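You operate a simulated robot arm through the tools that you are given. There is no shell and no other tool.

Carry out the task below with a simulated robot arm. There is one attempt and no reset: what you move stays moved.

JOB
Seat the backing board in the picture frame and lock both turn buttons.

The check looks at the end state, three seconds after you hand in, the way a careful person would. Anything else that was tipped, shoved, dropped, spilled or broken makes it a failure.

ROBOT AND FRAMES
A 7-joint arm with a two-finger parallel gripper, fixed in place. Base frame: the origin is on the floor under the middle of its stand, x ahead of it, y to its left, z up; the work surface is at about z = 80. Readings come in cm, rad, newtons and seconds.
With the tool pointing down near the work surface it reaches from about 10 to 66 cm from the base axis. Its first joint turns from -1.152 to 1.152 rad. Payload 1.57 kg.
The TCP is the grasp point between the finger pads, 3 cm short of the fingertips. In the tool frame z runs along the fingers and y along their closing line. Largest opening 8 cm; finger width 1.7, thickness 1.2; the body of the gripper, 4 by 8.2 cm, starts 8 cm behind the TCP.
Orientation is told as [roll, pitch, yaw] about the base's x, y, z axes, in that order, counted from this pose: with the fingers straight down and closing along the base's y, the tool's x points along the base's -x, its y along +y and its z along -z.

CONTROLS
- The arm moves only by the tool drive_tool. Its arguments are lists of equal length, an entry for each row: "translation": the shift along the base's x, y, z in units of 25 mm (1.0 is 25 mm), a list of three; "rotation": the turn, a rotation vector about the base's x, y, z in units of 6 degrees (1.0 is 6 degrees), a list of three. In form: {"translation": [[dx, dy, dz], ...], "rotation": [[wx, wy, wz], ...]}. A call has 1 to 20 rows; each row shifts and turns the commanded pose from where the row before left it. "claw" is the finger opening in cm, from 0 to 8, set as the call begins (left out, the last holds). A call with a number of a shift or a turn outside -1 to 1 is refused whole. Rows are played at 5 a second. More than 5 cm and 0.15 rad between two rows, or a gripper value outside its range, and nothing of the call is played. Where a pose cannot be reached the arm comes as near as it can. A force on the tool above 40 N (or 10 N above the force at the start of the call, whichever is more), or a blocked arm, ends the call early, and 0.2 s more pass. Each finger travels about 7.2 cm/s and halts on what it meets, pressing with about 41 N; the grip force reading is that of the motor and also rises with nothing between the fingers. The clock runs only during rows and for 0.2 s after the last one: add rows that do not move to give the fingers time. The reply holds the time, the measured pose of the TCP, the force on the tool along the base axes, the opening and the grip force, in the units named above and with some noise, with the torque about the TCP (base axes, N m) and any sound that the robot's microphone picked up, and new pictures: "views" is both (left out), scene, wrist or none.
- Cameras (640 x 400 px; columns grow to the right, rows downward): "scene" is fixed at [6.64, 44.65, 143.21]; the picture's right is [-0.68, -0.73, 0.00], its down [-0.48, 0.44, -0.76] and it looks along [0.56, -0.52, -0.65] (base axes); focal length 278 px, centre (320, 200). "wrist" rides on the gripper at [7.2, -0.7, -12.2] in the tool frame; the picture's right is [0.09, 1.00, 0.00], its down [-0.84, 0.08, -0.54] and it looks along [-0.54, 0.05, 0.84] (tool axes); focal length 238 px, centre (320, 200). There is no depth. A picture from a camera that has moved, and an enlarged one, comes with that camera's place and axes in the base frame and with its lens. The place of the scene camera against the robot may be out by one fixed shift of up to 2.5 cm in any direction.
- inspect(camera, box): a new picture of the part [left, top, right, bottom] of that camera's present view, enlarged. No time passes.
- job_done(): hands the job in; it is judged then, once.

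Nothing tells you positions but the pictures and the camera data. Unless the task says otherwise, let go and move clear before handing in.

The tools are called after ">>>" as a command line: name --argument value ..., lists and objects as JSON in quotes. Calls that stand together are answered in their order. drive_tool: Moves the arm, as the interface text tells. Its arguments: {"type":"object","properties":{"translation":{"type":"array","items":{"type":"array","items":{"type":"number"}}},"rotation":{"type":"array","items":{"type":"array","items":{"type":"number"}}},"claw":{"type":"number"},"views":{"type":"string","enum":["both","scene","wrist","none"]}},"required":["translation","rotation"]} The other tools are called the same way: inspect (camera, box) takes an enlarged picture of a part of a camera's view; job_done () hands the job in.

At the start:

```text
time_s: 0.0
tool_pos: [41.73, -3.71, 118.7]
tcp_rot: [-0.001, 0.0, 0.001]
force: [0.0, 0.5, 1.1]
ft_torque: [0.0, 0.0, -0.01]
gripper_width: 7.97
grip_force: 0.0
```

scene: 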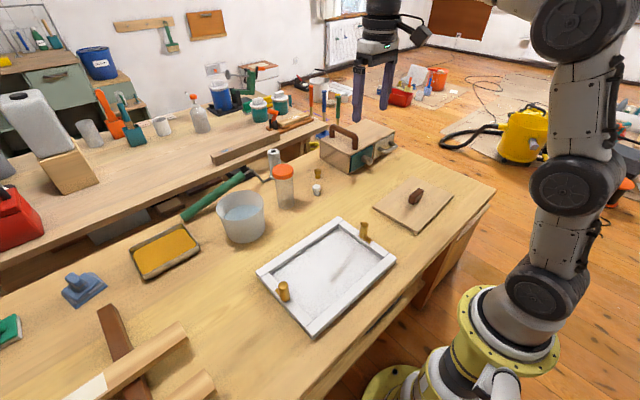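
wrist: 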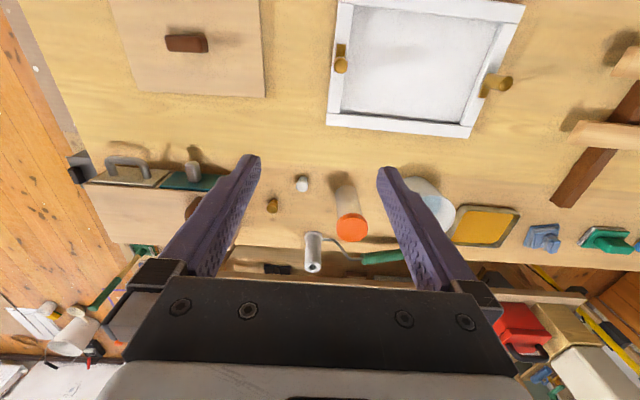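

I see a white picture frame with two brass turn buttons on its rim, and a square backing board with a dark knob to its right (robot's side). I'll enlarge the views first to measure things.

>>> inspect --camera "scene" --box '[230, 160, 510, 340]'

>>> inspect --camera "wrist" --box '[80, 0, 560, 220]'

```text
2.22 times, centred on (370, 250) of scene
camera zoom: at [6.64, 44.65, 143.21], right [-0.68, -0.73, 0.0], down [-0.48, 0.44, -0.76], along [0.56, -0.52, -0.65], focal length 618 px, centre (209, 89)
```

zoom: 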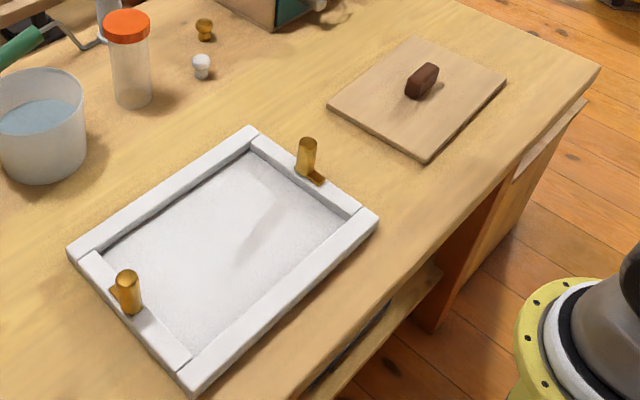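

```text
1.33 times, centred on (320, 110) of wrist
camera zoom: at [34.46, -4.38, 130.87], right [-0.09, 1.0, 0.0], down [0.84, 0.08, 0.54], along [0.54, 0.05, -0.84], focal length 318 px, centre (320, 320)
```

zoom: 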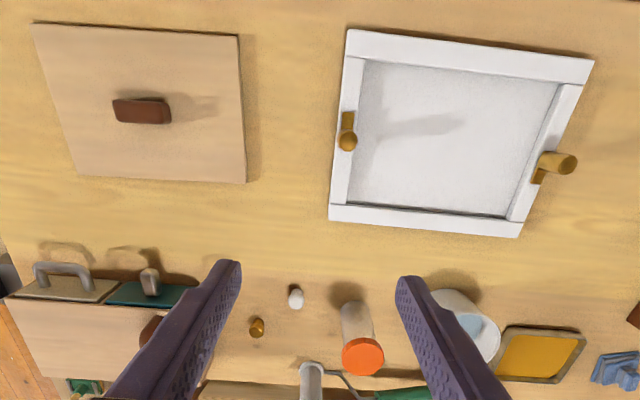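

The frame spans roughly x 26–48, y −2–29, and the board is centred near (36, −27). I'll move above the frame with the arm high to measure the buttons and the rebate.

>>> drive_tool --translation '[[-0.55, 0.95, 0], [-0.55, 0.95, 0], [-0.55, 0.95, 0], [-0.55, 0.95, 0], [-0.55, 0.95, 0], [-0.55, 0.95, 0], [-0.55, 0.95, 0], [0, 0, 0]]' --rotation '[[0, 0, 0], [0, 0, 0], [0, 0, 0], [0, 0, 0], [0, 0, 0], [0, 0, 0], [0, 0, 0], [0, 0, 0]]'

```text
time_s: 1.8
tool_pos: [32.08, 13.07, 118.78]
tcp_rot: [0.0, 0.0, -0.003]
force: [-0.6, -0.5, 0.8]
ft_torque: [0.02, 0.03, 0.06]
gripper_width: 8.01
grip_force: 0.2
camera wrist: at [24.86, 12.37, 130.85], right [-0.09, 1.0, 0.0], down [0.84, 0.08, 0.54], along [0.54, 0.05, -0.84], focal length 238 px, centre (320, 200)
```

scene: 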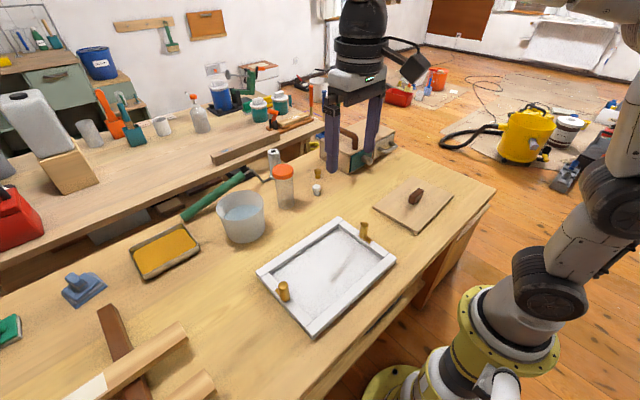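
wrist: 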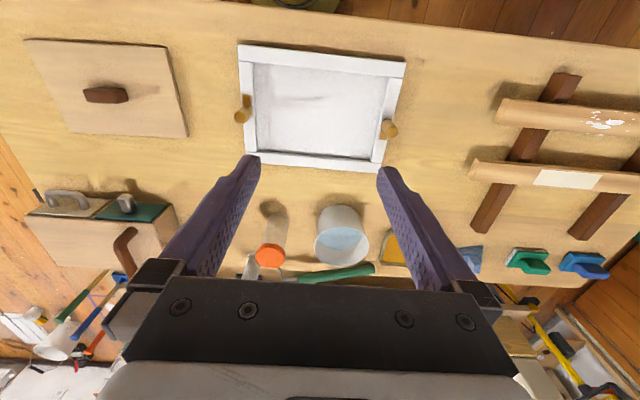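

>>> inspect --camera "wrist" --box '[220, 30, 420, 180]'

>>> inspect --camera "wrist" --box '[10, 20, 210, 150]'

>>> inspect --camera "scene" --box '[330, 200, 410, 260]'

>>> inspect --camera "scene" --box '[250, 260, 330, 320]'

```text
2.67 times, centred on (320, 105) of wrist
camera zoom: at [24.86, 12.37, 130.85], right [-0.09, 1.0, 0.0], down [0.84, 0.08, 0.54], along [0.54, 0.05, -0.84], focal length 636 px, centre (320, 453)
```

zoom: 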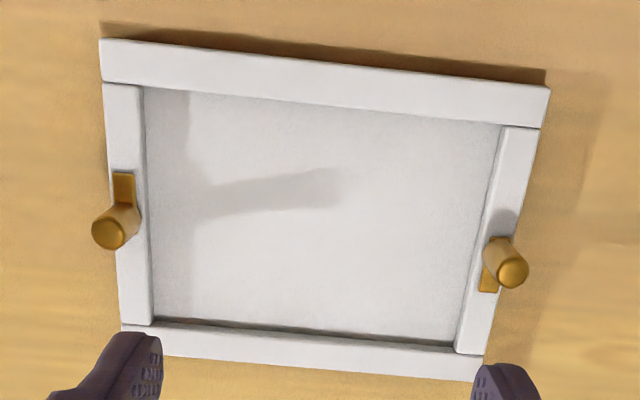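

```text
3.08 times, centred on (110, 85) of wrist
camera zoom: at [24.86, 12.37, 130.85], right [-0.09, 1.0, 0.0], down [0.84, 0.08, 0.54], along [0.54, 0.05, -0.84], focal length 733 px, centre (966, 554)
```

zoom: 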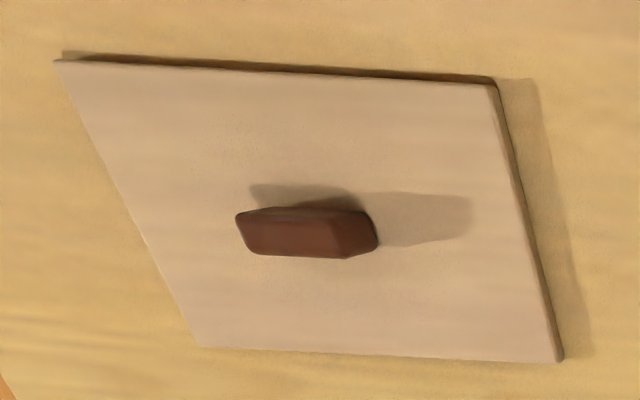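

```text
6.67 times, centred on (370, 230) of scene
camera zoom: at [6.63, 44.65, 143.21], right [-0.68, -0.73, 0.0], down [-0.48, 0.44, -0.76], along [0.56, -0.52, -0.65], focal length 1855 px, centre (-13, 0)
```

zoom: 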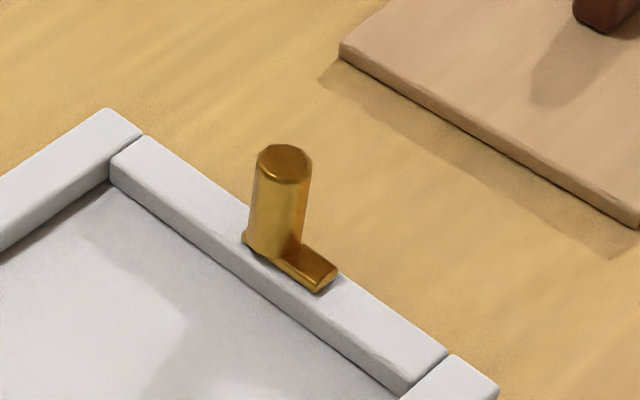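

```text
6.67 times, centred on (290, 290) of scene
camera zoom: at [6.63, 44.65, 143.21], right [-0.68, -0.73, 0.0], down [-0.48, 0.44, -0.76], along [0.56, -0.52, -0.65], focal length 1855 px, centre (520, -400)
```

zoom: 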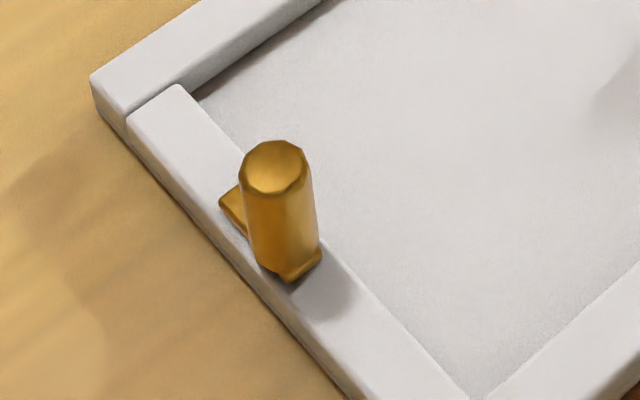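

The two posts sit on the side rails. The −y tab points toward the robot, the +y tab points away, and both need about 90° clockwise. The board (about 24.3×16.3, yaw about +0.04) should fit the opening (about 25×17, centre about (36.8, 13)). Next I'll go above the board with the gripper yawed about 90°.

>>> drive_tool --translation '[[0.087, -0.89, -0.2], [0.087, -0.89, -0.2], [0.087, -0.89, -0.2], [0.087, -0.89, -0.2], [0.087, -0.89, -0.2], [0.087, -0.89, -0.2], [0.087, -0.89, -0.2], [0.087, -0.89, -0.2], [0.087, -0.89, -0.2], [0.087, -0.89, -0.2], [0.087, -0.89, -0.2], [0.087, -0.89, -0.2], [0.087, -0.89, -0.2], [0.087, -0.89, -0.2], [0.087, -0.89, -0.2], [0.087, -0.89, -0.2], [0.087, -0.89, -0.2], [0.087, -0.89, -0.2], [0, 0, 0]]' --rotation '[[0, 0, 0.856], [0, 0, 0.856], [0, 0, 0.856], [0, 0, 0.856], [0, 0, 0.856], [0, 0, 0.856], [0, 0, 0.856], [0, 0, 0.856], [0, 0, 0.856], [0, 0, 0.856], [0, 0, 0.856], [0, 0, 0.856], [0, 0, 0.856], [0, 0, 0.856], [0, 0, 0.856], [0, 0, 0.856], [0, 0, 0.856], [0, 0, 0.856], [0, 0, 0]]'

```text
time_s: 5.8
tool_pos: [36.05, -27.13, 109.68]
tcp_rot: [0.0, 0.0, 1.615]
force: [0.3, 0.1, 0.4]
ft_torque: [0.0, 0.02, 0.0]
gripper_width: 8.0
grip_force: 0.2
camera wrist: at [37.03, -34.26, 121.82], right [-0.99, -0.14, 0.0], down [-0.11, 0.83, 0.54], along [-0.07, 0.54, -0.84], focal length 238 px, centre (320, 200)
```

scene: 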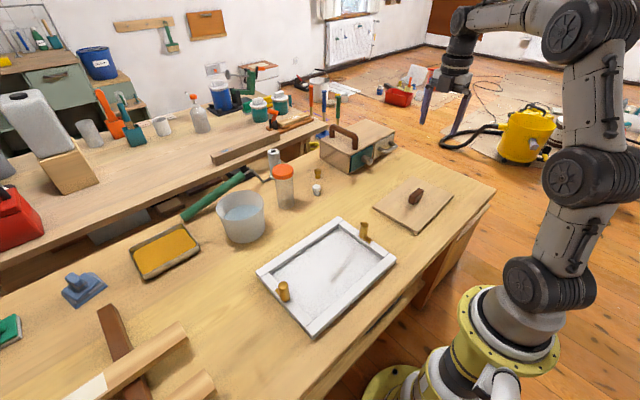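
wrist: 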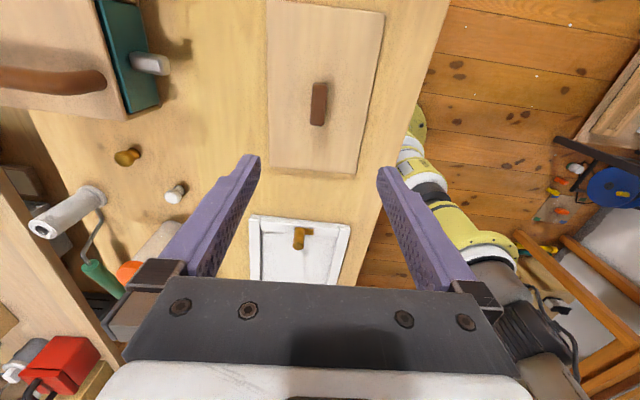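

>>> inspect --camera "wrist" --box '[240, 0, 420, 190]'

>>> inspect --camera "wrist" --box '[290, 70, 350, 140]'

>>> inspect --camera "scene" --box '[370, 170, 460, 240]'

```text
2.11 times, centred on (330, 95) of wrist
camera zoom: at [37.03, -34.26, 121.82], right [-0.99, -0.14, 0.0], down [-0.11, 0.83, 0.54], along [-0.07, 0.54, -0.84], focal length 502 px, centre (299, 421)
```

zoom: 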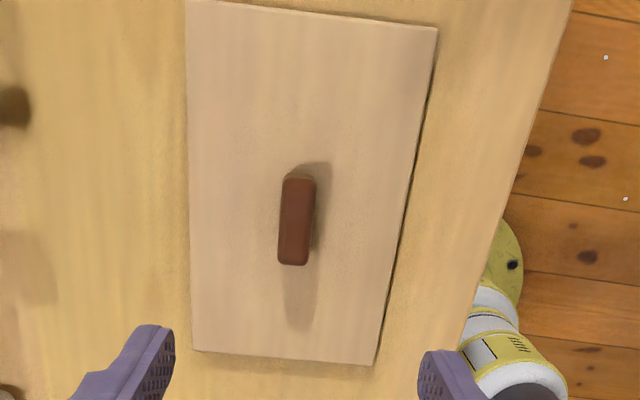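

```text
5.71 times, centred on (320, 105) of wrist
camera zoom: at [37.03, -34.26, 121.82], right [-0.99, -0.14, 0.0], down [-0.11, 0.83, 0.54], along [-0.07, 0.54, -0.84], focal length 1362 px, centre (320, 743)
```

zoom: 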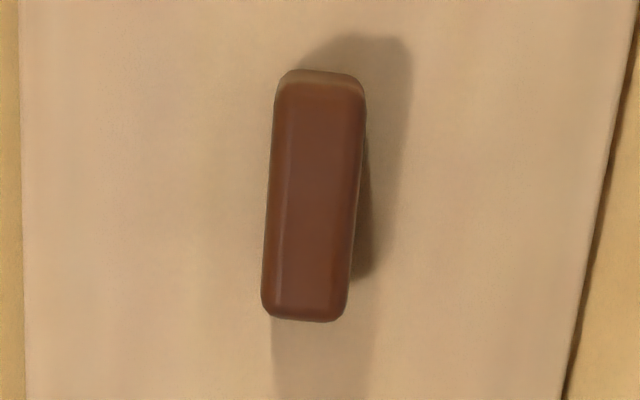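

```text
5.71 times, centred on (415, 205) of scene
camera zoom: at [6.64, 44.65, 143.21], right [-0.68, -0.73, 0.0], down [-0.48, 0.44, -0.76], along [0.56, -0.52, -0.65], focal length 1590 px, centre (-223, 171)
```

zoom: 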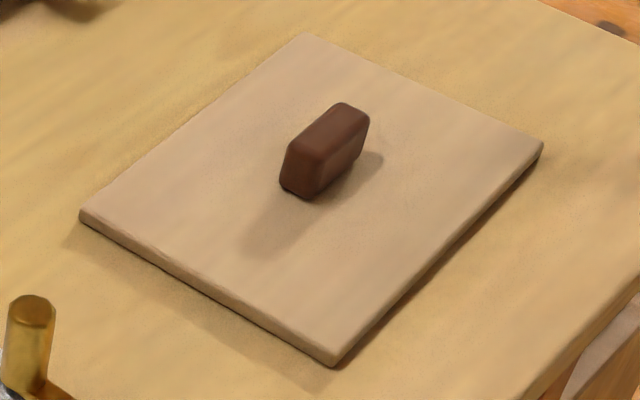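

The board centre is about (36.2, −26.75) with yaw about 0.043, and the knob (about 2.1 wide, 5.8 long) is in its middle. The fingers will close across its thin side. I'll descend to just above it and check the alignment.

>>> drive_tool --translation '[[0.006, 0.0145, -0.79], [0.006, 0.0145, -0.79], [0.006, 0.0145, -0.79], [0.006, 0.0145, -0.79], [0.006, 0.0145, -0.79], [0.006, 0.0145, -0.79], [0.006, 0.0145, -0.79], [0.006, 0.0145, -0.79], [0.006, 0.0145, -0.79], [0.006, 0.0145, -0.79], [0, 0, 0]]' --rotation '[[0, 0, 0], [0, 0, 0], [0, 0, 0], [0, 0, 0], [0, 0, 0], [0, 0, 0], [0, 0, 0], [0, 0, 0], [0, 0, 0], [0, 0, 0], [0, 0, 0]]'

```text
time_s: 8.2
tool_pos: [35.98, -26.54, 89.88]
tcp_rot: [-0.002, 0.0, 1.615]
force: [-0.1, 0.3, 0.2]
ft_torque: [0.03, 0.04, 0.02]
gripper_width: 8.02
grip_force: 0.1
camera wrist: at [36.93, -33.58, 102.01], right [-0.99, -0.14, 0.0], down [-0.11, 0.83, 0.54], along [-0.07, 0.54, -0.84], focal length 238 px, centre (320, 200)
```

scene: 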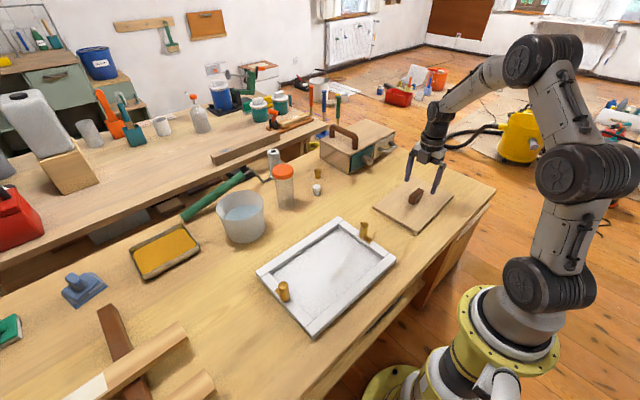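
wrist: 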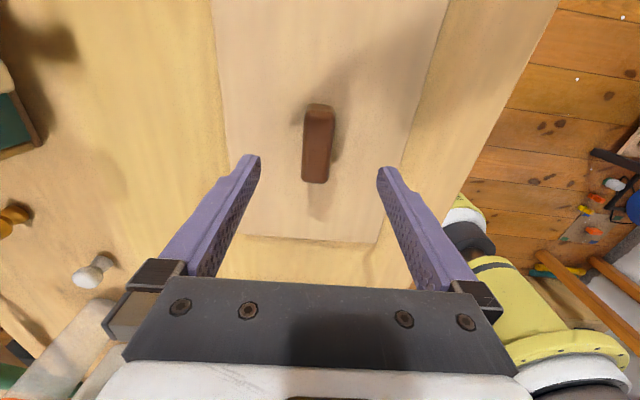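

>>> inspect --camera "wrist" --box '[280, 80, 360, 200]'

>>> inspect --camera "scene" --box '[370, 140, 460, 240]'

```text
3.33 times, centred on (320, 140) of wrist
camera zoom: at [36.93, -33.58, 102.01], right [-0.99, -0.14, 0.0], down [-0.11, 0.83, 0.54], along [-0.07, 0.54, -0.84], focal length 794 px, centre (320, 400)
```

zoom: 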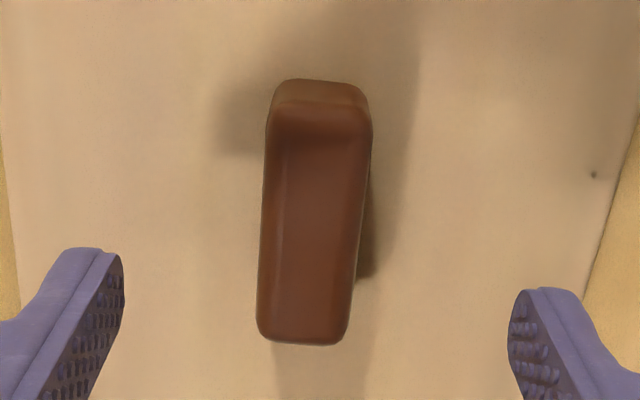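

```text
4.00 times, centred on (415, 190) of scene
camera zoom: at [6.64, 44.65, 143.21], right [-0.68, -0.73, 0.0], down [-0.48, 0.44, -0.76], along [0.56, -0.52, -0.65], focal length 1113 px, centre (-60, 240)
```

zoom: 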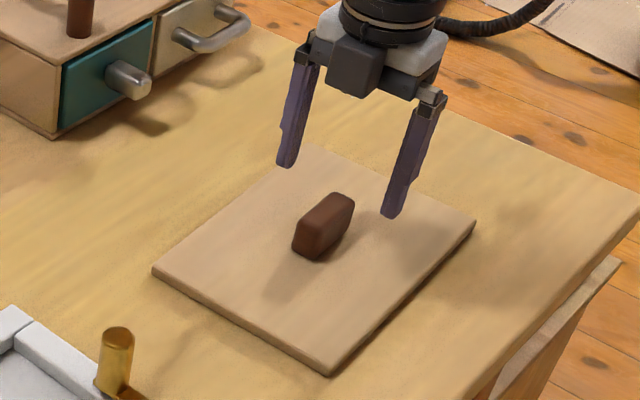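

The knob top is at about z = 84, and it sits about 0.3 cm toward +x and 0.4 cm toward −y from the grasp point. I'll correct that and lower until the fingertips are just above the board, still open.

>>> drive_tool --translation '[[0.068, -0.08, 0], [0.068, -0.08, -0.1], [0, 0, -0.4], [0, 0, -0.4], [0, 0, -0.4], [0, 0, -0.4], [0, 0, -0.35], [0, 0, 0], [0, 0, 0]]' --rotation '[[0, 0, 0], [0, 0, 0], [0, 0, 0], [0, 0, 0], [0, 0, 0], [0, 0, 0], [0, 0, 0], [0, 0, 0], [0, 0, 0]]'

```text
time_s: 10.2
tool_pos: [36.35, -27.04, 84.82]
tcp_rot: [-0.001, 0.0, 1.614]
force: [0.4, -0.5, 0.8]
ft_torque: [0.01, 0.03, 0.02]
gripper_width: 7.98
grip_force: 0.1
camera wrist: at [37.31, -34.16, 96.92], right [-0.99, -0.14, 0.0], down [-0.11, 0.83, 0.54], along [-0.07, 0.54, -0.84], focal length 238 px, centre (320, 200)
```

scene: 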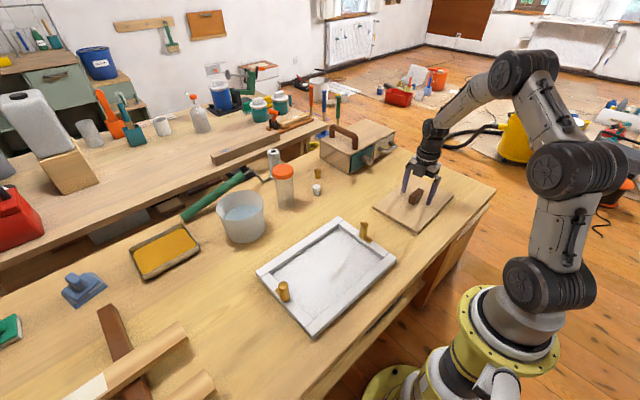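
wrist: 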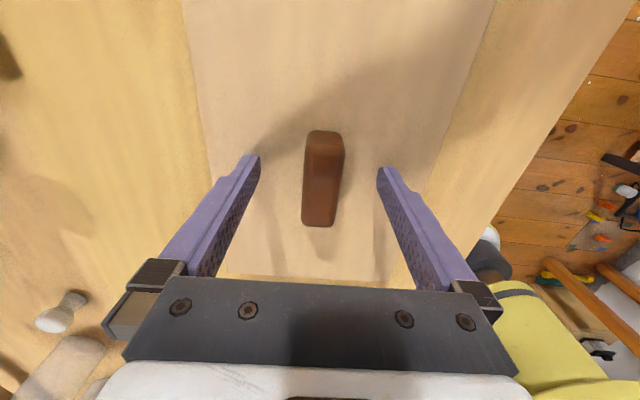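

The knob is centred between the fingers, with the tips about 0.8 cm above the board. Now I'll close on it.

>>> drive_tool --translation '[[0, 0, 0], [0, 0, 0], [0, 0, 0], [0, 0, 0], [0, 0, 0], [0, 0, 0], [0, 0, 0]]' --rotation '[[0, 0, 0], [0, 0, 0], [0, 0, 0], [0, 0, 0], [0, 0, 0], [0, 0, 0], [0, 0, 0]]' --claw 0

```text
time_s: 11.8
tool_pos: [36.35, -27.02, 84.84]
tcp_rot: [0.0, 0.0, 1.613]
force: [-0.2, 0.1, 1.4]
ft_torque: [0.03, 0.0, -0.07]
gripper_width: 2.31
grip_force: 36.1
camera wrist: at [37.31, -34.16, 96.94], right [-0.99, -0.13, 0.0], down [-0.11, 0.83, 0.54], along [-0.07, 0.54, -0.84], focal length 238 px, centre (320, 200)
```

scene: 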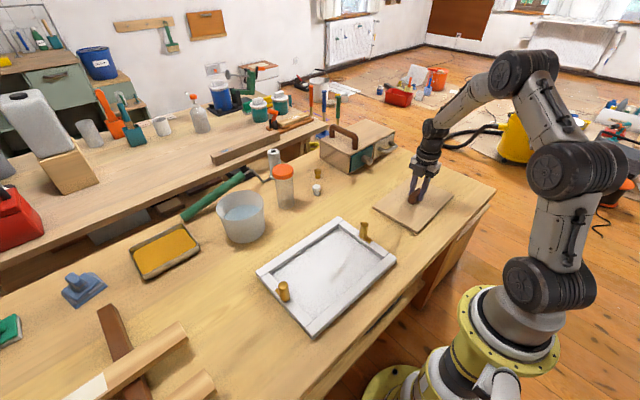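
wrist: 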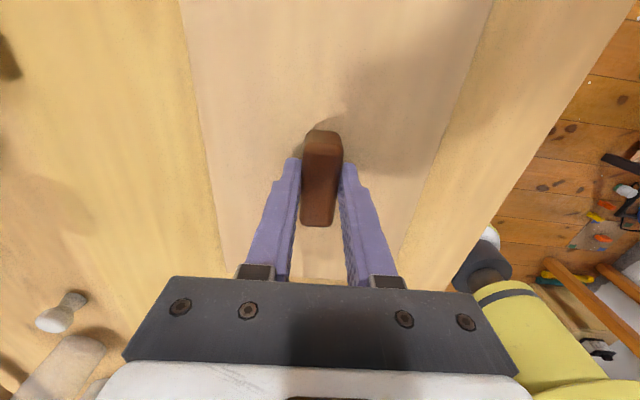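

The knob is gripped (opening 2.31). Next I'll lift gently straight up and check that the board hangs level.

>>> drive_tool --translation '[[0, 0, 0.2], [0, 0, 0.4], [0, 0, 0.5], [0, 0, 0.5], [0, 0, 0.5], [0, 0, 0.6], [0, 0, 0.6], [0, 0, 0.6], [0, 0, 0.6], [0, 0, 0], [0, 0, 0]]' --rotation '[[0, 0, 0], [0, 0, 0], [0, 0, 0], [0, 0, 0], [0, 0, 0], [0, 0, 0], [0, 0, 0], [0, 0, 0], [0, 0, 0], [0, 0, 0], [0, 0, 0]]'

```text
time_s: 14.2
tool_pos: [36.26, -26.93, 96.01]
tcp_rot: [0.001, 0.001, 1.614]
force: [0.1, 0.3, 0.0]
ft_torque: [0.01, 0.01, 0.01]
gripper_width: 0.0
grip_force: 20.9
camera wrist: at [37.39, -34.16, 108.14], right [-0.99, -0.14, 0.0], down [-0.11, 0.83, 0.54], along [-0.07, 0.54, -0.84], focal length 238 px, centre (320, 200)
```

scene: 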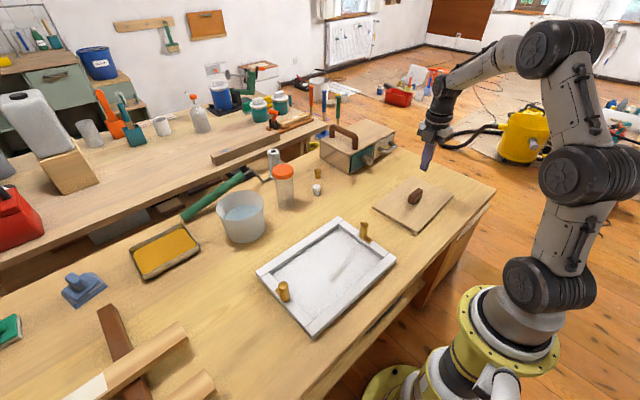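
wrist: 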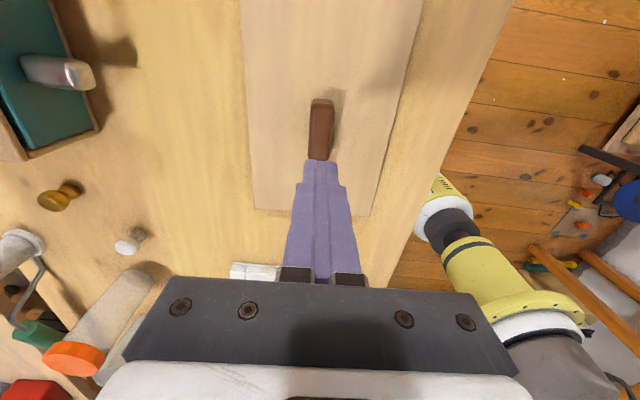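

The grip slipped off: the fingers closed to 0 and the board stayed on the table. I'll look closely at the knob's shape and check where the board is now before trying again.

>>> inspect --camera "scene" --box '[395, 175, 435, 215]'

>>> inspect --camera "wrist" --box '[230, 0, 430, 220]'

>>> inspect --camera "wrist" --box '[290, 80, 350, 170]'

```text
10.00 times, centred on (415, 195) of scene
camera zoom: at [6.64, 44.65, 143.21], right [-0.68, -0.73, 0.0], down [-0.48, 0.44, -0.76], along [0.56, -0.52, -0.65], focal length 2782 px, centre (-630, 250)
```

zoom: 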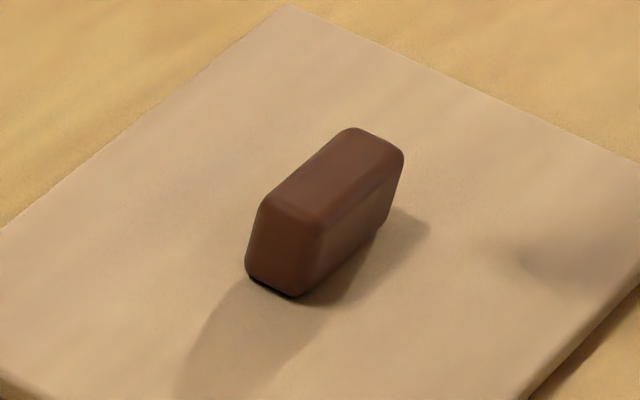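

```text
1.82 times, centred on (330, 110) of wrist
camera zoom: at [37.39, -34.16, 108.14], right [-0.99, -0.14, 0.0], down [-0.11, 0.83, 0.54], along [-0.07, 0.54, -0.84], focal length 433 px, centre (302, 364)
```

zoom: 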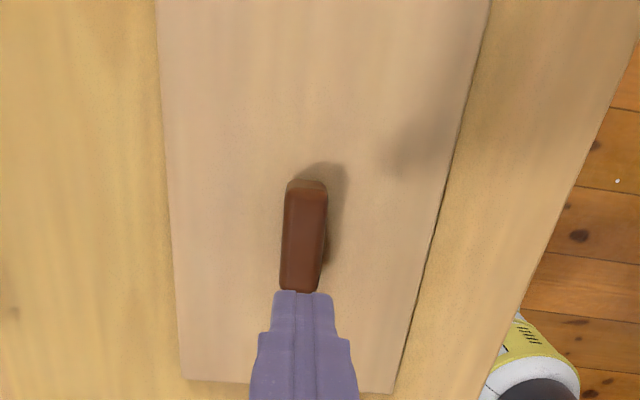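

```text
4.44 times, centred on (320, 125) of wrist
camera zoom: at [37.39, -34.16, 108.14], right [-0.99, -0.14, 0.0], down [-0.11, 0.83, 0.54], along [-0.07, 0.54, -0.84], focal length 1059 px, centre (320, 533)
```

zoom: 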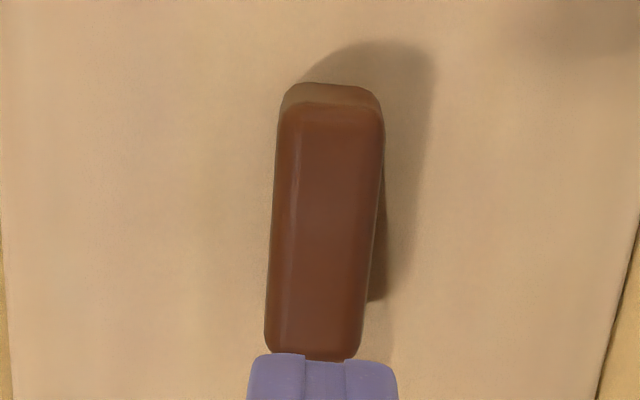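

The knob is a straight-sided block about 3 cm tall, and the board has not moved. I'll reopen, go deeper so the fingertips almost touch the board, and then close.

>>> drive_tool --translation '[[0, 0, 0], [0, 0, 0], [0, 0, 0], [0, 0, 0], [0, 0.02, -0.6], [0, 0.02, -0.6], [0, 0.02, -0.6], [0, 0, -0.6], [0, 0, -0.6], [0, 0, -0.6], [0, 0, -0.4], [0, 0, -0.3], [0, 0, -0.2], [0, 0, -0.15], [0, 0, 0], [0, 0, 0]]' --rotation '[[0, 0, 0], [0, 0, 0], [0, 0, 0], [0, 0, 0], [0, 0, 0], [0, 0, 0], [0, 0, 0], [0, 0, 0], [0, 0, 0], [0, 0, 0], [0, 0, 0], [0, 0, 0], [0, 0, 0], [0, 0, 0], [0, 0, 0], [0, 0, 0]]' --claw 8

```text
time_s: 17.6
tool_pos: [36.45, -26.86, 84.49]
tcp_rot: [0.001, -0.001, 1.613]
force: [0.4, -0.3, 0.1]
ft_torque: [0.02, 0.02, 0.0]
gripper_width: 8.01
grip_force: 0.0
camera wrist: at [37.4, -34.01, 96.59], right [-0.99, -0.13, 0.0], down [-0.11, 0.83, 0.54], along [-0.07, 0.54, -0.84], focal length 238 px, centre (320, 200)
```

scene: 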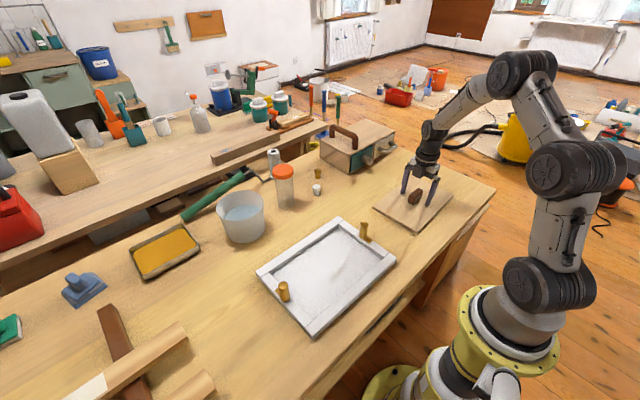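
wrist: 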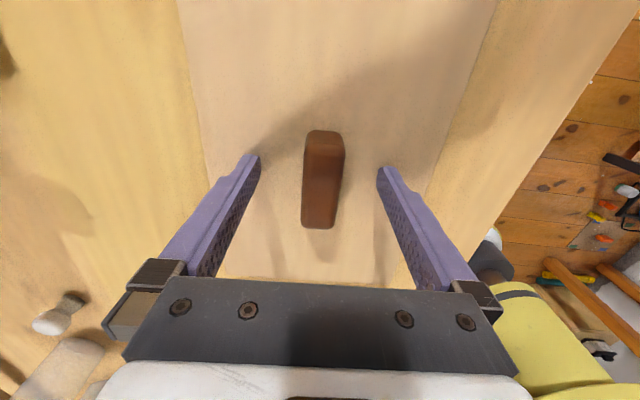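

>>> inspect --camera "scene" --box '[385, 150, 455, 220]'

>>> inspect --camera "wrist" --box '[220, 110, 420, 240]'

```text
5.71 times, centred on (420, 185) of scene
camera zoom: at [6.64, 44.65, 143.21], right [-0.68, -0.73, 0.0], down [-0.48, 0.44, -0.76], along [0.56, -0.52, -0.65], focal length 1590 px, centre (-251, 286)
```

zoom: 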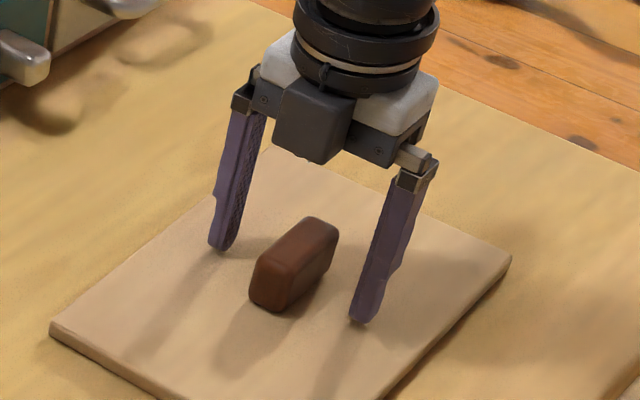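

```text
3.08 times, centred on (320, 175) of wrist
camera zoom: at [37.4, -34.01, 96.59], right [-0.99, -0.13, 0.0], down [-0.11, 0.83, 0.54], along [-0.07, 0.54, -0.84], focal length 733 px, centre (320, 277)
```

zoom: 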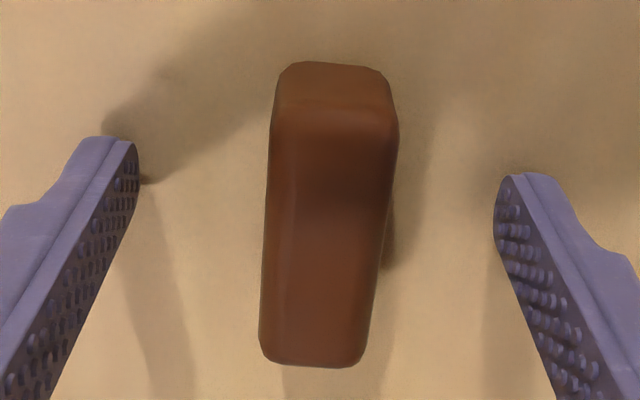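

The tips are just above the board, so I'll go 2 mm lower, close, and then lift very slowly while reading the force.

>>> drive_tool --translation '[[0, 0, -0.08], [0, 0, 0], [0, 0, 0], [0, 0, 0], [0, 0, 0], [0, 0, 0], [0, 0, 0], [0, 0, 0], [0, 0, 0]]' --rotation '[[0, 0, 0], [0, 0, 0], [0, 0, 0], [0, 0, 0], [0, 0, 0], [0, 0, 0], [0, 0, 0], [0, 0, 0], [0, 0, 0]]' --claw 0 --views "wrist"

>>> drive_tool --translation '[[0, 0, 0.05], [0, 0, 0.05], [0, 0, 0.05], [0, 0, 0.05]]' --rotation '[[0, 0, 0], [0, 0, 0], [0, 0, 0], [0, 0, 0]]' --views "scene"

```text
time_s: 19.6
tool_pos: [36.48, -26.95, 84.23]
tcp_rot: [0.001, 0.001, 1.617]
force: [-0.6, -0.3, 0.9]
ft_torque: [0.0, 0.02, 0.03]
gripper_width: 2.32
grip_force: 35.5
camera wrist: at [37.39, -34.02, 96.38], right [-0.99, -0.14, 0.0], down [-0.11, 0.83, 0.54], along [-0.07, 0.54, -0.84], focal length 238 px, centre (320, 200)
```

wrist: 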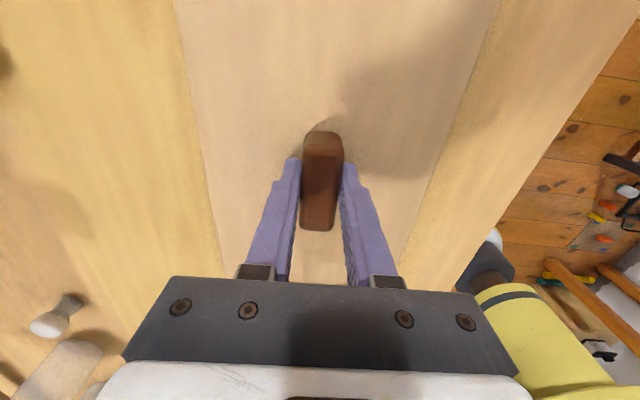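

```text
time_s: 20.6
tool_pos: [36.42, -26.99, 84.85]
tcp_rot: [-0.001, -0.002, 1.616]
force: [0.5, -0.2, -1.2]
ft_torque: [-0.01, 0.03, -0.04]
gripper_width: 2.31
grip_force: 34.7
```

scene: 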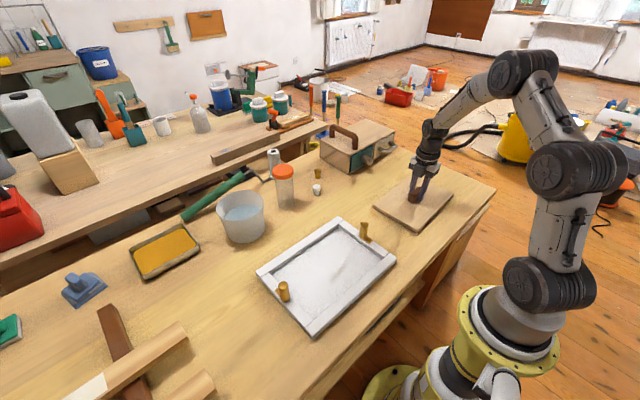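

>>> inspect --camera "scene" --box '[365, 160, 465, 240]'

>>> inspect --camera "wrist" --box '[260, 110, 380, 250]'

```text
5.00 times, centred on (415, 200) of scene
camera zoom: at [6.64, 44.65, 143.21], right [-0.68, -0.73, 0.0], down [-0.48, 0.44, -0.76], along [0.56, -0.52, -0.65], focal length 1391 px, centre (-155, 200)
```

zoom: 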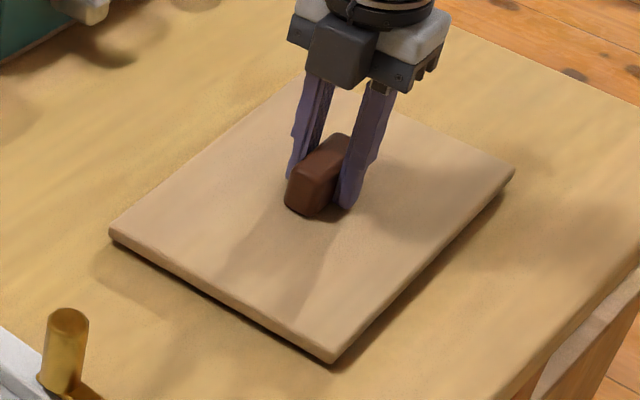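

```text
2.86 times, centred on (320, 180) of wrist
camera zoom: at [37.35, -34.05, 96.91], right [-0.99, -0.13, 0.0], down [-0.11, 0.83, 0.54], along [-0.07, 0.54, -0.84], focal length 681 px, centre (320, 257)
```

zoom: 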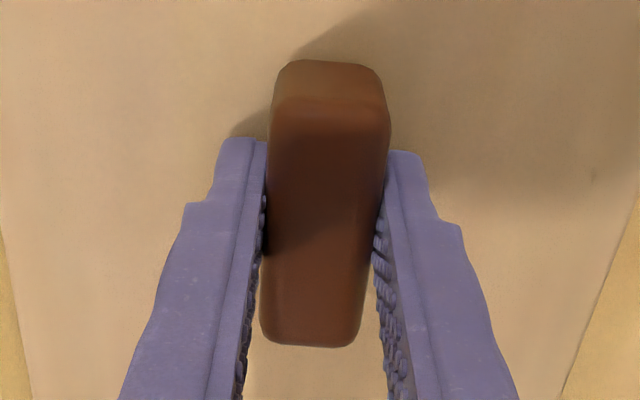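

The board's front corner has risen about 1 px (about 0.4–0.5 cm), so it looks lifted this time. I'll keep lifting slowly and watch for slip.

>>> drive_tool --translation '[[0, 0, 0.08], [0, 0, 0.08], [0, 0, 0.08], [0, 0, 0.08], [0, 0, 0.08]]' --rotation '[[0, 0, 0], [0, 0, 0], [0, 0, 0], [0, 0, 0], [0, 0, 0]]' --views "both"

>>> inspect --camera "scene" --box '[365, 160, 465, 240]'

>>> inspect --camera "wrist" --box '[260, 110, 380, 250]'

```text
time_s: 21.8
tool_pos: [36.36, -26.86, 85.76]
tcp_rot: [-0.002, 0.0, 1.614]
force: [-0.2, -0.3, -1.5]
ft_torque: [0.01, 0.02, 0.02]
gripper_width: 2.31
grip_force: 35.6
camera wrist: at [37.33, -34.02, 97.89], right [-0.99, -0.14, 0.0], down [-0.11, 0.83, 0.54], along [-0.07, 0.54, -0.84], focal length 238 px, centre (320, 200)
```

scene: 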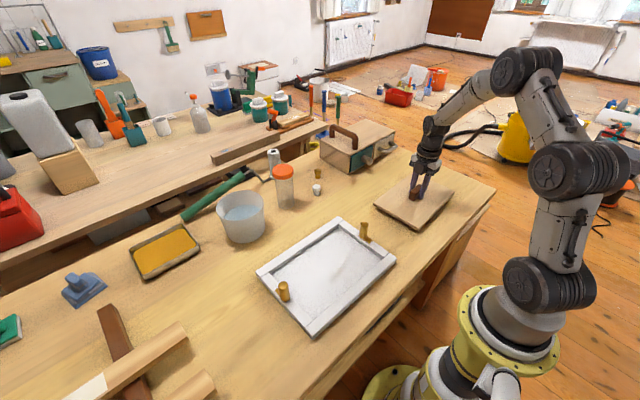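
wrist: 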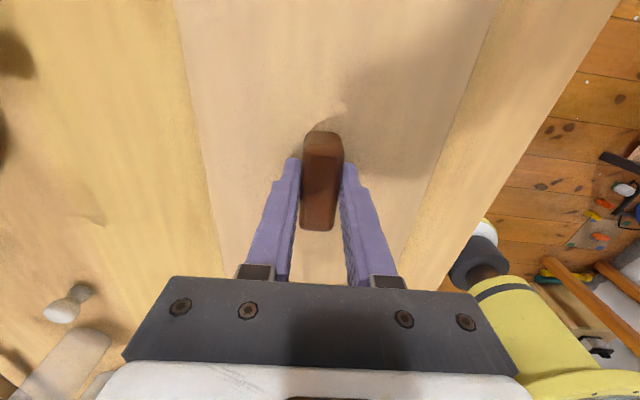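

```text
5.00 times, centred on (415, 200) of scene
camera zoom: at [6.64, 44.65, 143.21], right [-0.68, -0.73, 0.0], down [-0.48, 0.44, -0.76], along [0.56, -0.52, -0.65], focal length 1391 px, centre (-155, 200)
```

zoom: 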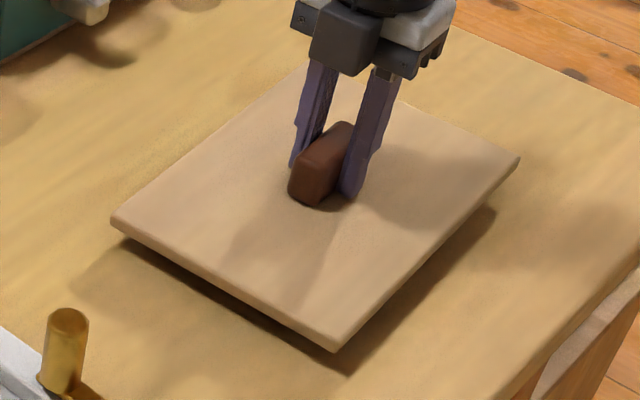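

```text
2.86 times, centred on (320, 180) of wrist
camera zoom: at [37.33, -34.02, 97.89], right [-0.99, -0.14, 0.0], down [-0.11, 0.83, 0.54], along [-0.07, 0.54, -0.84], focal length 681 px, centre (320, 257)
```

zoom: 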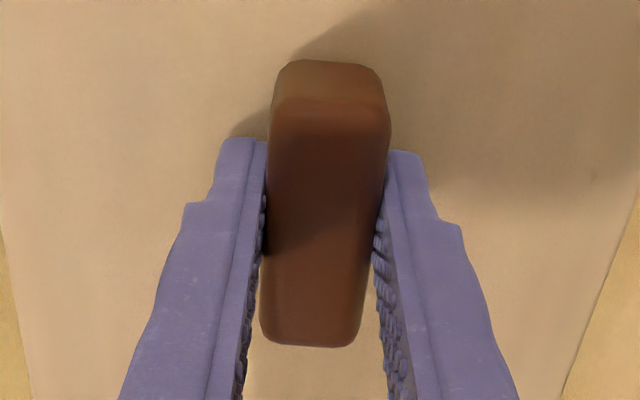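

The board is clearly off the table and holding with no slip. I'll continue the slow lift.

>>> drive_tool --translation '[[0, 0, 0.1], [0, 0, 0.12], [0, 0, 0.12], [0, 0, 0.12], [0, 0, 0.12], [0, 0, 0.12], [0, 0, 0.12], [0, 0, 0.12], [0, 0, 0.12], [0, 0, 0.12], [0, 0, 0.12], [0, 0, 0.12], [0, 0, 0.12], [0, 0, 0.12], [0, 0, 0.12], [0, 0, 0.12], [0, 0, 0.12], [0, 0, 0.12], [0, 0, 0.12], [0, 0, 0.12]]' --rotation '[[0, 0, 0], [0, 0, 0], [0, 0, 0], [0, 0, 0], [0, 0, 0], [0, 0, 0], [0, 0, 0], [0, 0, 0], [0, 0, 0], [0, 0, 0], [0, 0, 0], [0, 0, 0], [0, 0, 0], [0, 0, 0], [0, 0, 0], [0, 0, 0], [0, 0, 0], [0, 0, 0], [0, 0, 0], [0, 0, 0]]'

```text
time_s: 26.0
tool_pos: [36.46, -26.88, 91.68]
tcp_rot: [0.001, -0.001, 1.614]
force: [0.4, 0.8, -1.6]
ft_torque: [0.01, 0.01, -0.04]
gripper_width: 2.32
grip_force: 35.7
camera wrist: at [37.37, -34.05, 103.77], right [-0.99, -0.13, 0.0], down [-0.11, 0.83, 0.54], along [-0.07, 0.54, -0.84], focal length 238 px, centre (320, 200)
```

scene: 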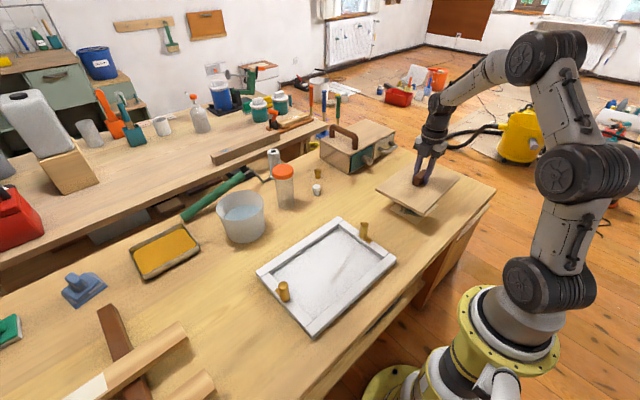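
wrist: 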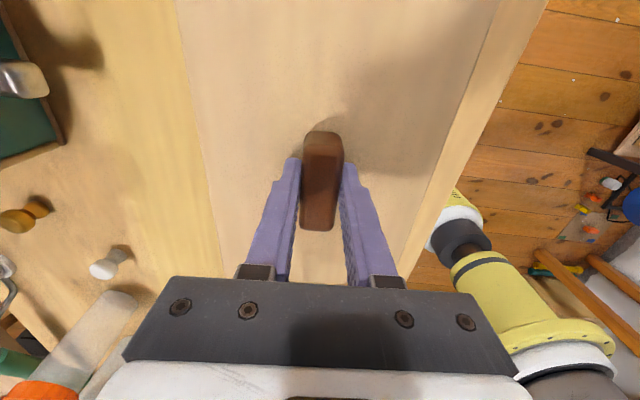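

It's holding well. I'll lift a bit more to clear the button posts (tops about z 87), then carry the board slowly toward the frame.

>>> drive_tool --translation '[[0, 0, 0.12], [0, 0, 0.13], [0, 0, 0.13], [0, 0, 0.13], [0, 0, 0.13], [0, 0, 0.13], [0, 0, 0.13], [0, 0, 0.13], [0, 0, 0.13], [0, 0, 0.13], [0, 0, 0.13], [0, 0, 0.1], [0, 0, 0.05], [0, 0, 0]]' --rotation '[[0, 0, 0], [0, 0, 0], [0, 0, 0], [0, 0, 0], [0, 0, 0], [0, 0, 0], [0, 0, 0], [0, 0, 0], [0, 0, 0], [0, 0, 0], [0, 0, 0], [0, 0, 0], [0, 0, 0], [0, 0, 0]]' --views "none"

>>> drive_tool --translation '[[0, 0.1, 0], [0, 0.2, 0], [0, 0.3, 0], [0, 0.35, 0], [0, 0.35, 0], [0, 0.35, 0], [0, 0.35, 0], [0, 0.35, 0], [0, 0.35, 0], [0, 0.35, 0], [0, 0.35, 0], [0, 0.35, 0], [0, 0.35, 0], [0, 0.35, 0], [0, 0.35, 0], [0, 0.35, 0], [0, 0.35, 0], [0, 0.3, 0], [0, 0.2, 0], [0, 0.1, 0]]' --rotation '[[0, 0, 0], [0, 0, 0], [0, 0, 0], [0, 0, 0], [0, 0, 0], [0, 0, 0], [0, 0, 0], [0, 0, 0], [0, 0, 0], [0, 0, 0], [0, 0, 0], [0, 0, 0], [0, 0, 0], [0, 0, 0], [0, 0, 0], [0, 0, 0], [0, 0, 0], [0, 0, 0], [0, 0, 0], [0, 0, 0]]'

```text
time_s: 29.0
tool_pos: [36.4, -26.92, 95.51]
tcp_rot: [0.0, -0.001, 1.614]
force: [0.2, 0.4, -0.7]
ft_torque: [0.0, 0.03, 0.02]
gripper_width: 2.31
grip_force: 34.8
```

```text
time_s: 33.2
tool_pos: [36.37, -11.56, 95.55]
tcp_rot: [0.001, 0.001, 1.614]
force: [-0.1, 0.2, -1.2]
ft_torque: [0.0, -0.01, -0.03]
gripper_width: 2.29
grip_force: 35.5
camera wrist: at [37.38, -18.73, 107.69], right [-0.99, -0.14, 0.0], down [-0.11, 0.83, 0.54], along [-0.07, 0.54, -0.84], focal length 238 px, centre (320, 200)
```

scene: 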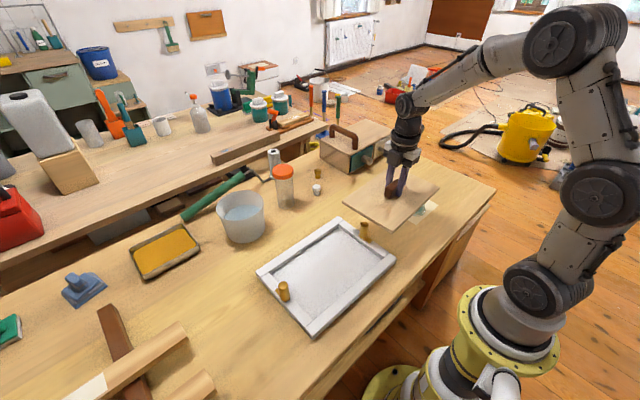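
wrist: 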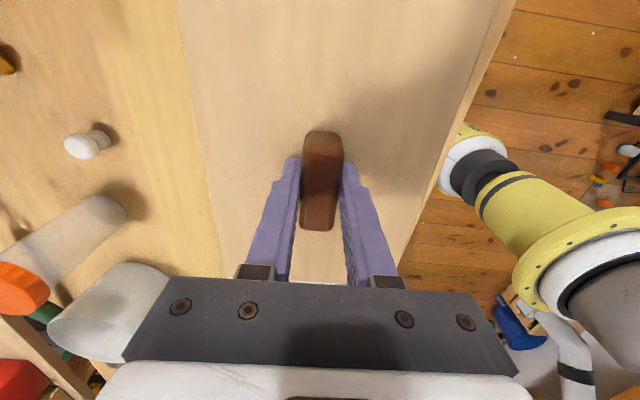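

Still secure. I'll continue the traverse, aligning yaw with the frame on the way.

>>> drive_tool --translation '[[0.005, 0.1, 0], [0.005, 0.25, 0], [0.005, 0.35, 0], [0.005, 0.4, 0], [0.005, 0.4, 0], [0.005, 0.4, 0], [0.005, 0.4, 0], [0.005, 0.4, 0], [0.005, 0.4, 0], [0.005, 0.4, 0], [0.005, 0.4, 0], [0.005, 0.4, 0], [0.005, 0.4, 0], [0.005, 0.4, 0], [0.005, 0.4, 0], [0.005, 0.4, 0], [0.005, 0.4, 0], [0.005, 0.35, 0], [0.005, 0.25, 0], [0.005, 0.1, 0]]' --rotation '[[0, 0, -0.02], [0, 0, -0.02], [0, 0, -0.02], [0, 0, -0.02], [0, 0, -0.02], [0, 0, -0.02], [0, 0, -0.02], [0, 0, -0.02], [0, 0, -0.02], [0, 0, -0.02], [0, 0, -0.02], [0, 0, -0.02], [0, 0, -0.02], [0, 0, -0.02], [0, 0, -0.02], [0, 0, -0.02], [0, 0, -0.02], [0, 0, -0.02], [0, 0, -0.02], [0, 0, -0.02]]' --views "none"

>>> drive_tool --translation '[[0, 0.2, 0], [0, 0.3, 0], [0, 0.35, 0], [0, 0.35, 0], [0, 0.35, 0], [0, 0.35, 0], [0, 0.35, 0], [0, 0.3, 0], [0, 0.15, 0], [0, 0.1, 0], [0, 0, 0], [0, 0, 0]]' --rotation '[[0, 0, 0], [0, 0, 0], [0, 0, 0], [0, 0, 0], [0, 0, 0], [0, 0, 0], [0, 0, 0], [0, 0, 0], [0, 0, 0], [0, 0, 0], [0, 0, 0], [0, 0, 0]]'

```text
time_s: 37.4
tool_pos: [36.62, 5.79, 95.63]
tcp_rot: [0.001, -0.001, 1.572]
force: [-0.6, 0.1, -1.0]
ft_torque: [0.03, 0.04, -0.01]
gripper_width: 2.29
grip_force: 34.9
```

```text
time_s: 40.0
tool_pos: [36.62, 12.99, 95.59]
tcp_rot: [0.001, 0.002, 1.572]
force: [0.7, 0.2, -1.0]
ft_torque: [-0.01, 0.03, 0.01]
gripper_width: 2.33
grip_force: 35.7
camera wrist: at [37.3, 5.77, 107.67], right [-1.0, -0.09, 0.0], down [-0.08, 0.84, 0.54], along [-0.05, 0.54, -0.84], focal length 238 px, centre (320, 200)
```

scene: 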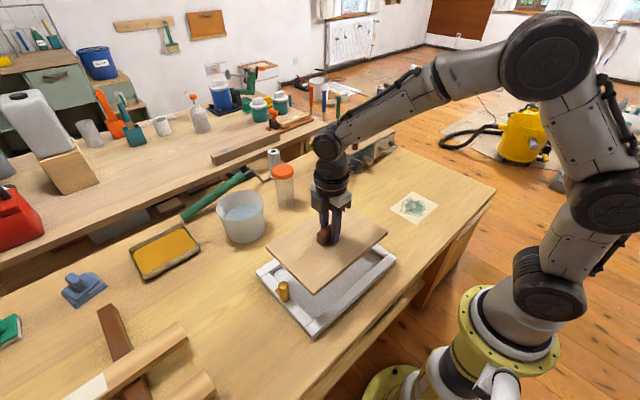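
wrist: 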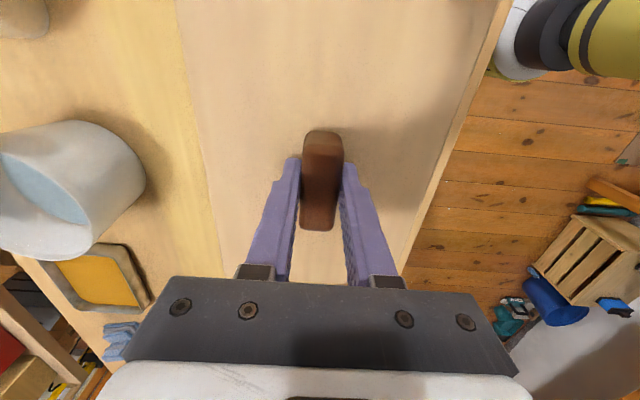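

The board hangs above the frame. A small print that was lying under the board is now visible on the table; it isn't part of the job, so I'll leave it alone. I'll zoom in to check alignment before lowering between the posts.

>>> inspect --camera "scene" --box '[240, 190, 410, 345]'

>>> inspect --camera "scene" --box '[370, 170, 460, 240]'

>>> inspect --camera "wrist" --box '[160, 0, 520, 290]'

```text
2.58 times, centred on (325, 268) of scene
camera zoom: at [6.64, 44.65, 143.21], right [-0.68, -0.73, 0.0], down [-0.48, 0.44, -0.76], along [0.56, -0.52, -0.65], focal length 718 px, centre (307, 26)
```

zoom: 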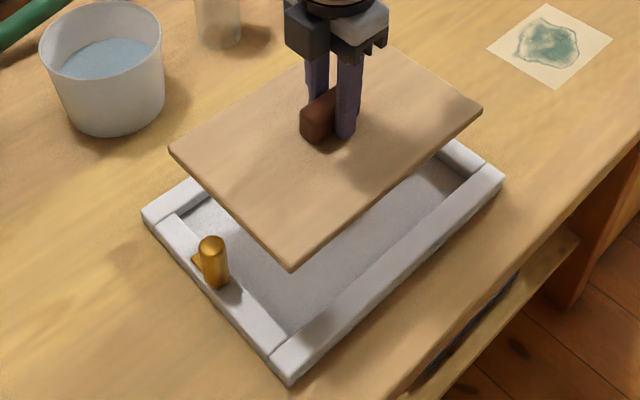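

```text
5.71 times, centred on (415, 205) of scene
camera zoom: at [6.64, 44.65, 143.21], right [-0.68, -0.73, 0.0], down [-0.48, 0.44, -0.76], along [0.56, -0.52, -0.65], focal length 1590 px, centre (-223, 171)
```

zoom: 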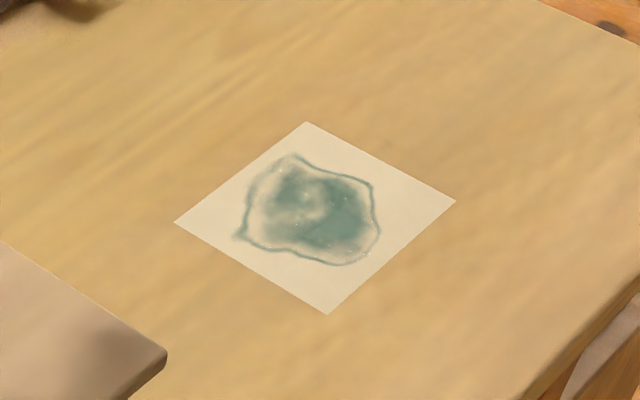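

```text
1.38 times, centred on (340, 145) of wrist
camera zoom: at [37.3, 5.77, 107.67], right [-1.0, -0.09, 0.0], down [-0.08, 0.84, 0.54], along [-0.05, 0.54, -0.84], focal length 329 px, centre (292, 276)
```

zoom: 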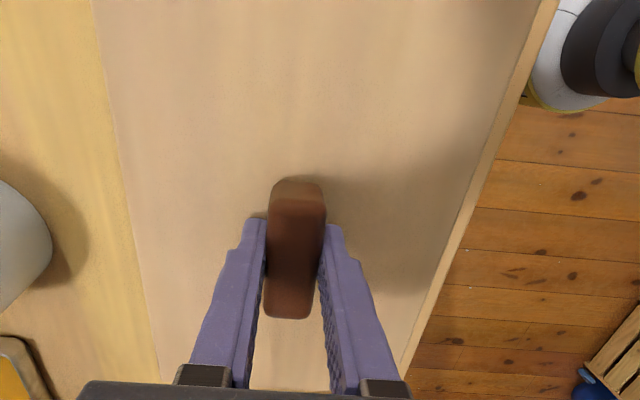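

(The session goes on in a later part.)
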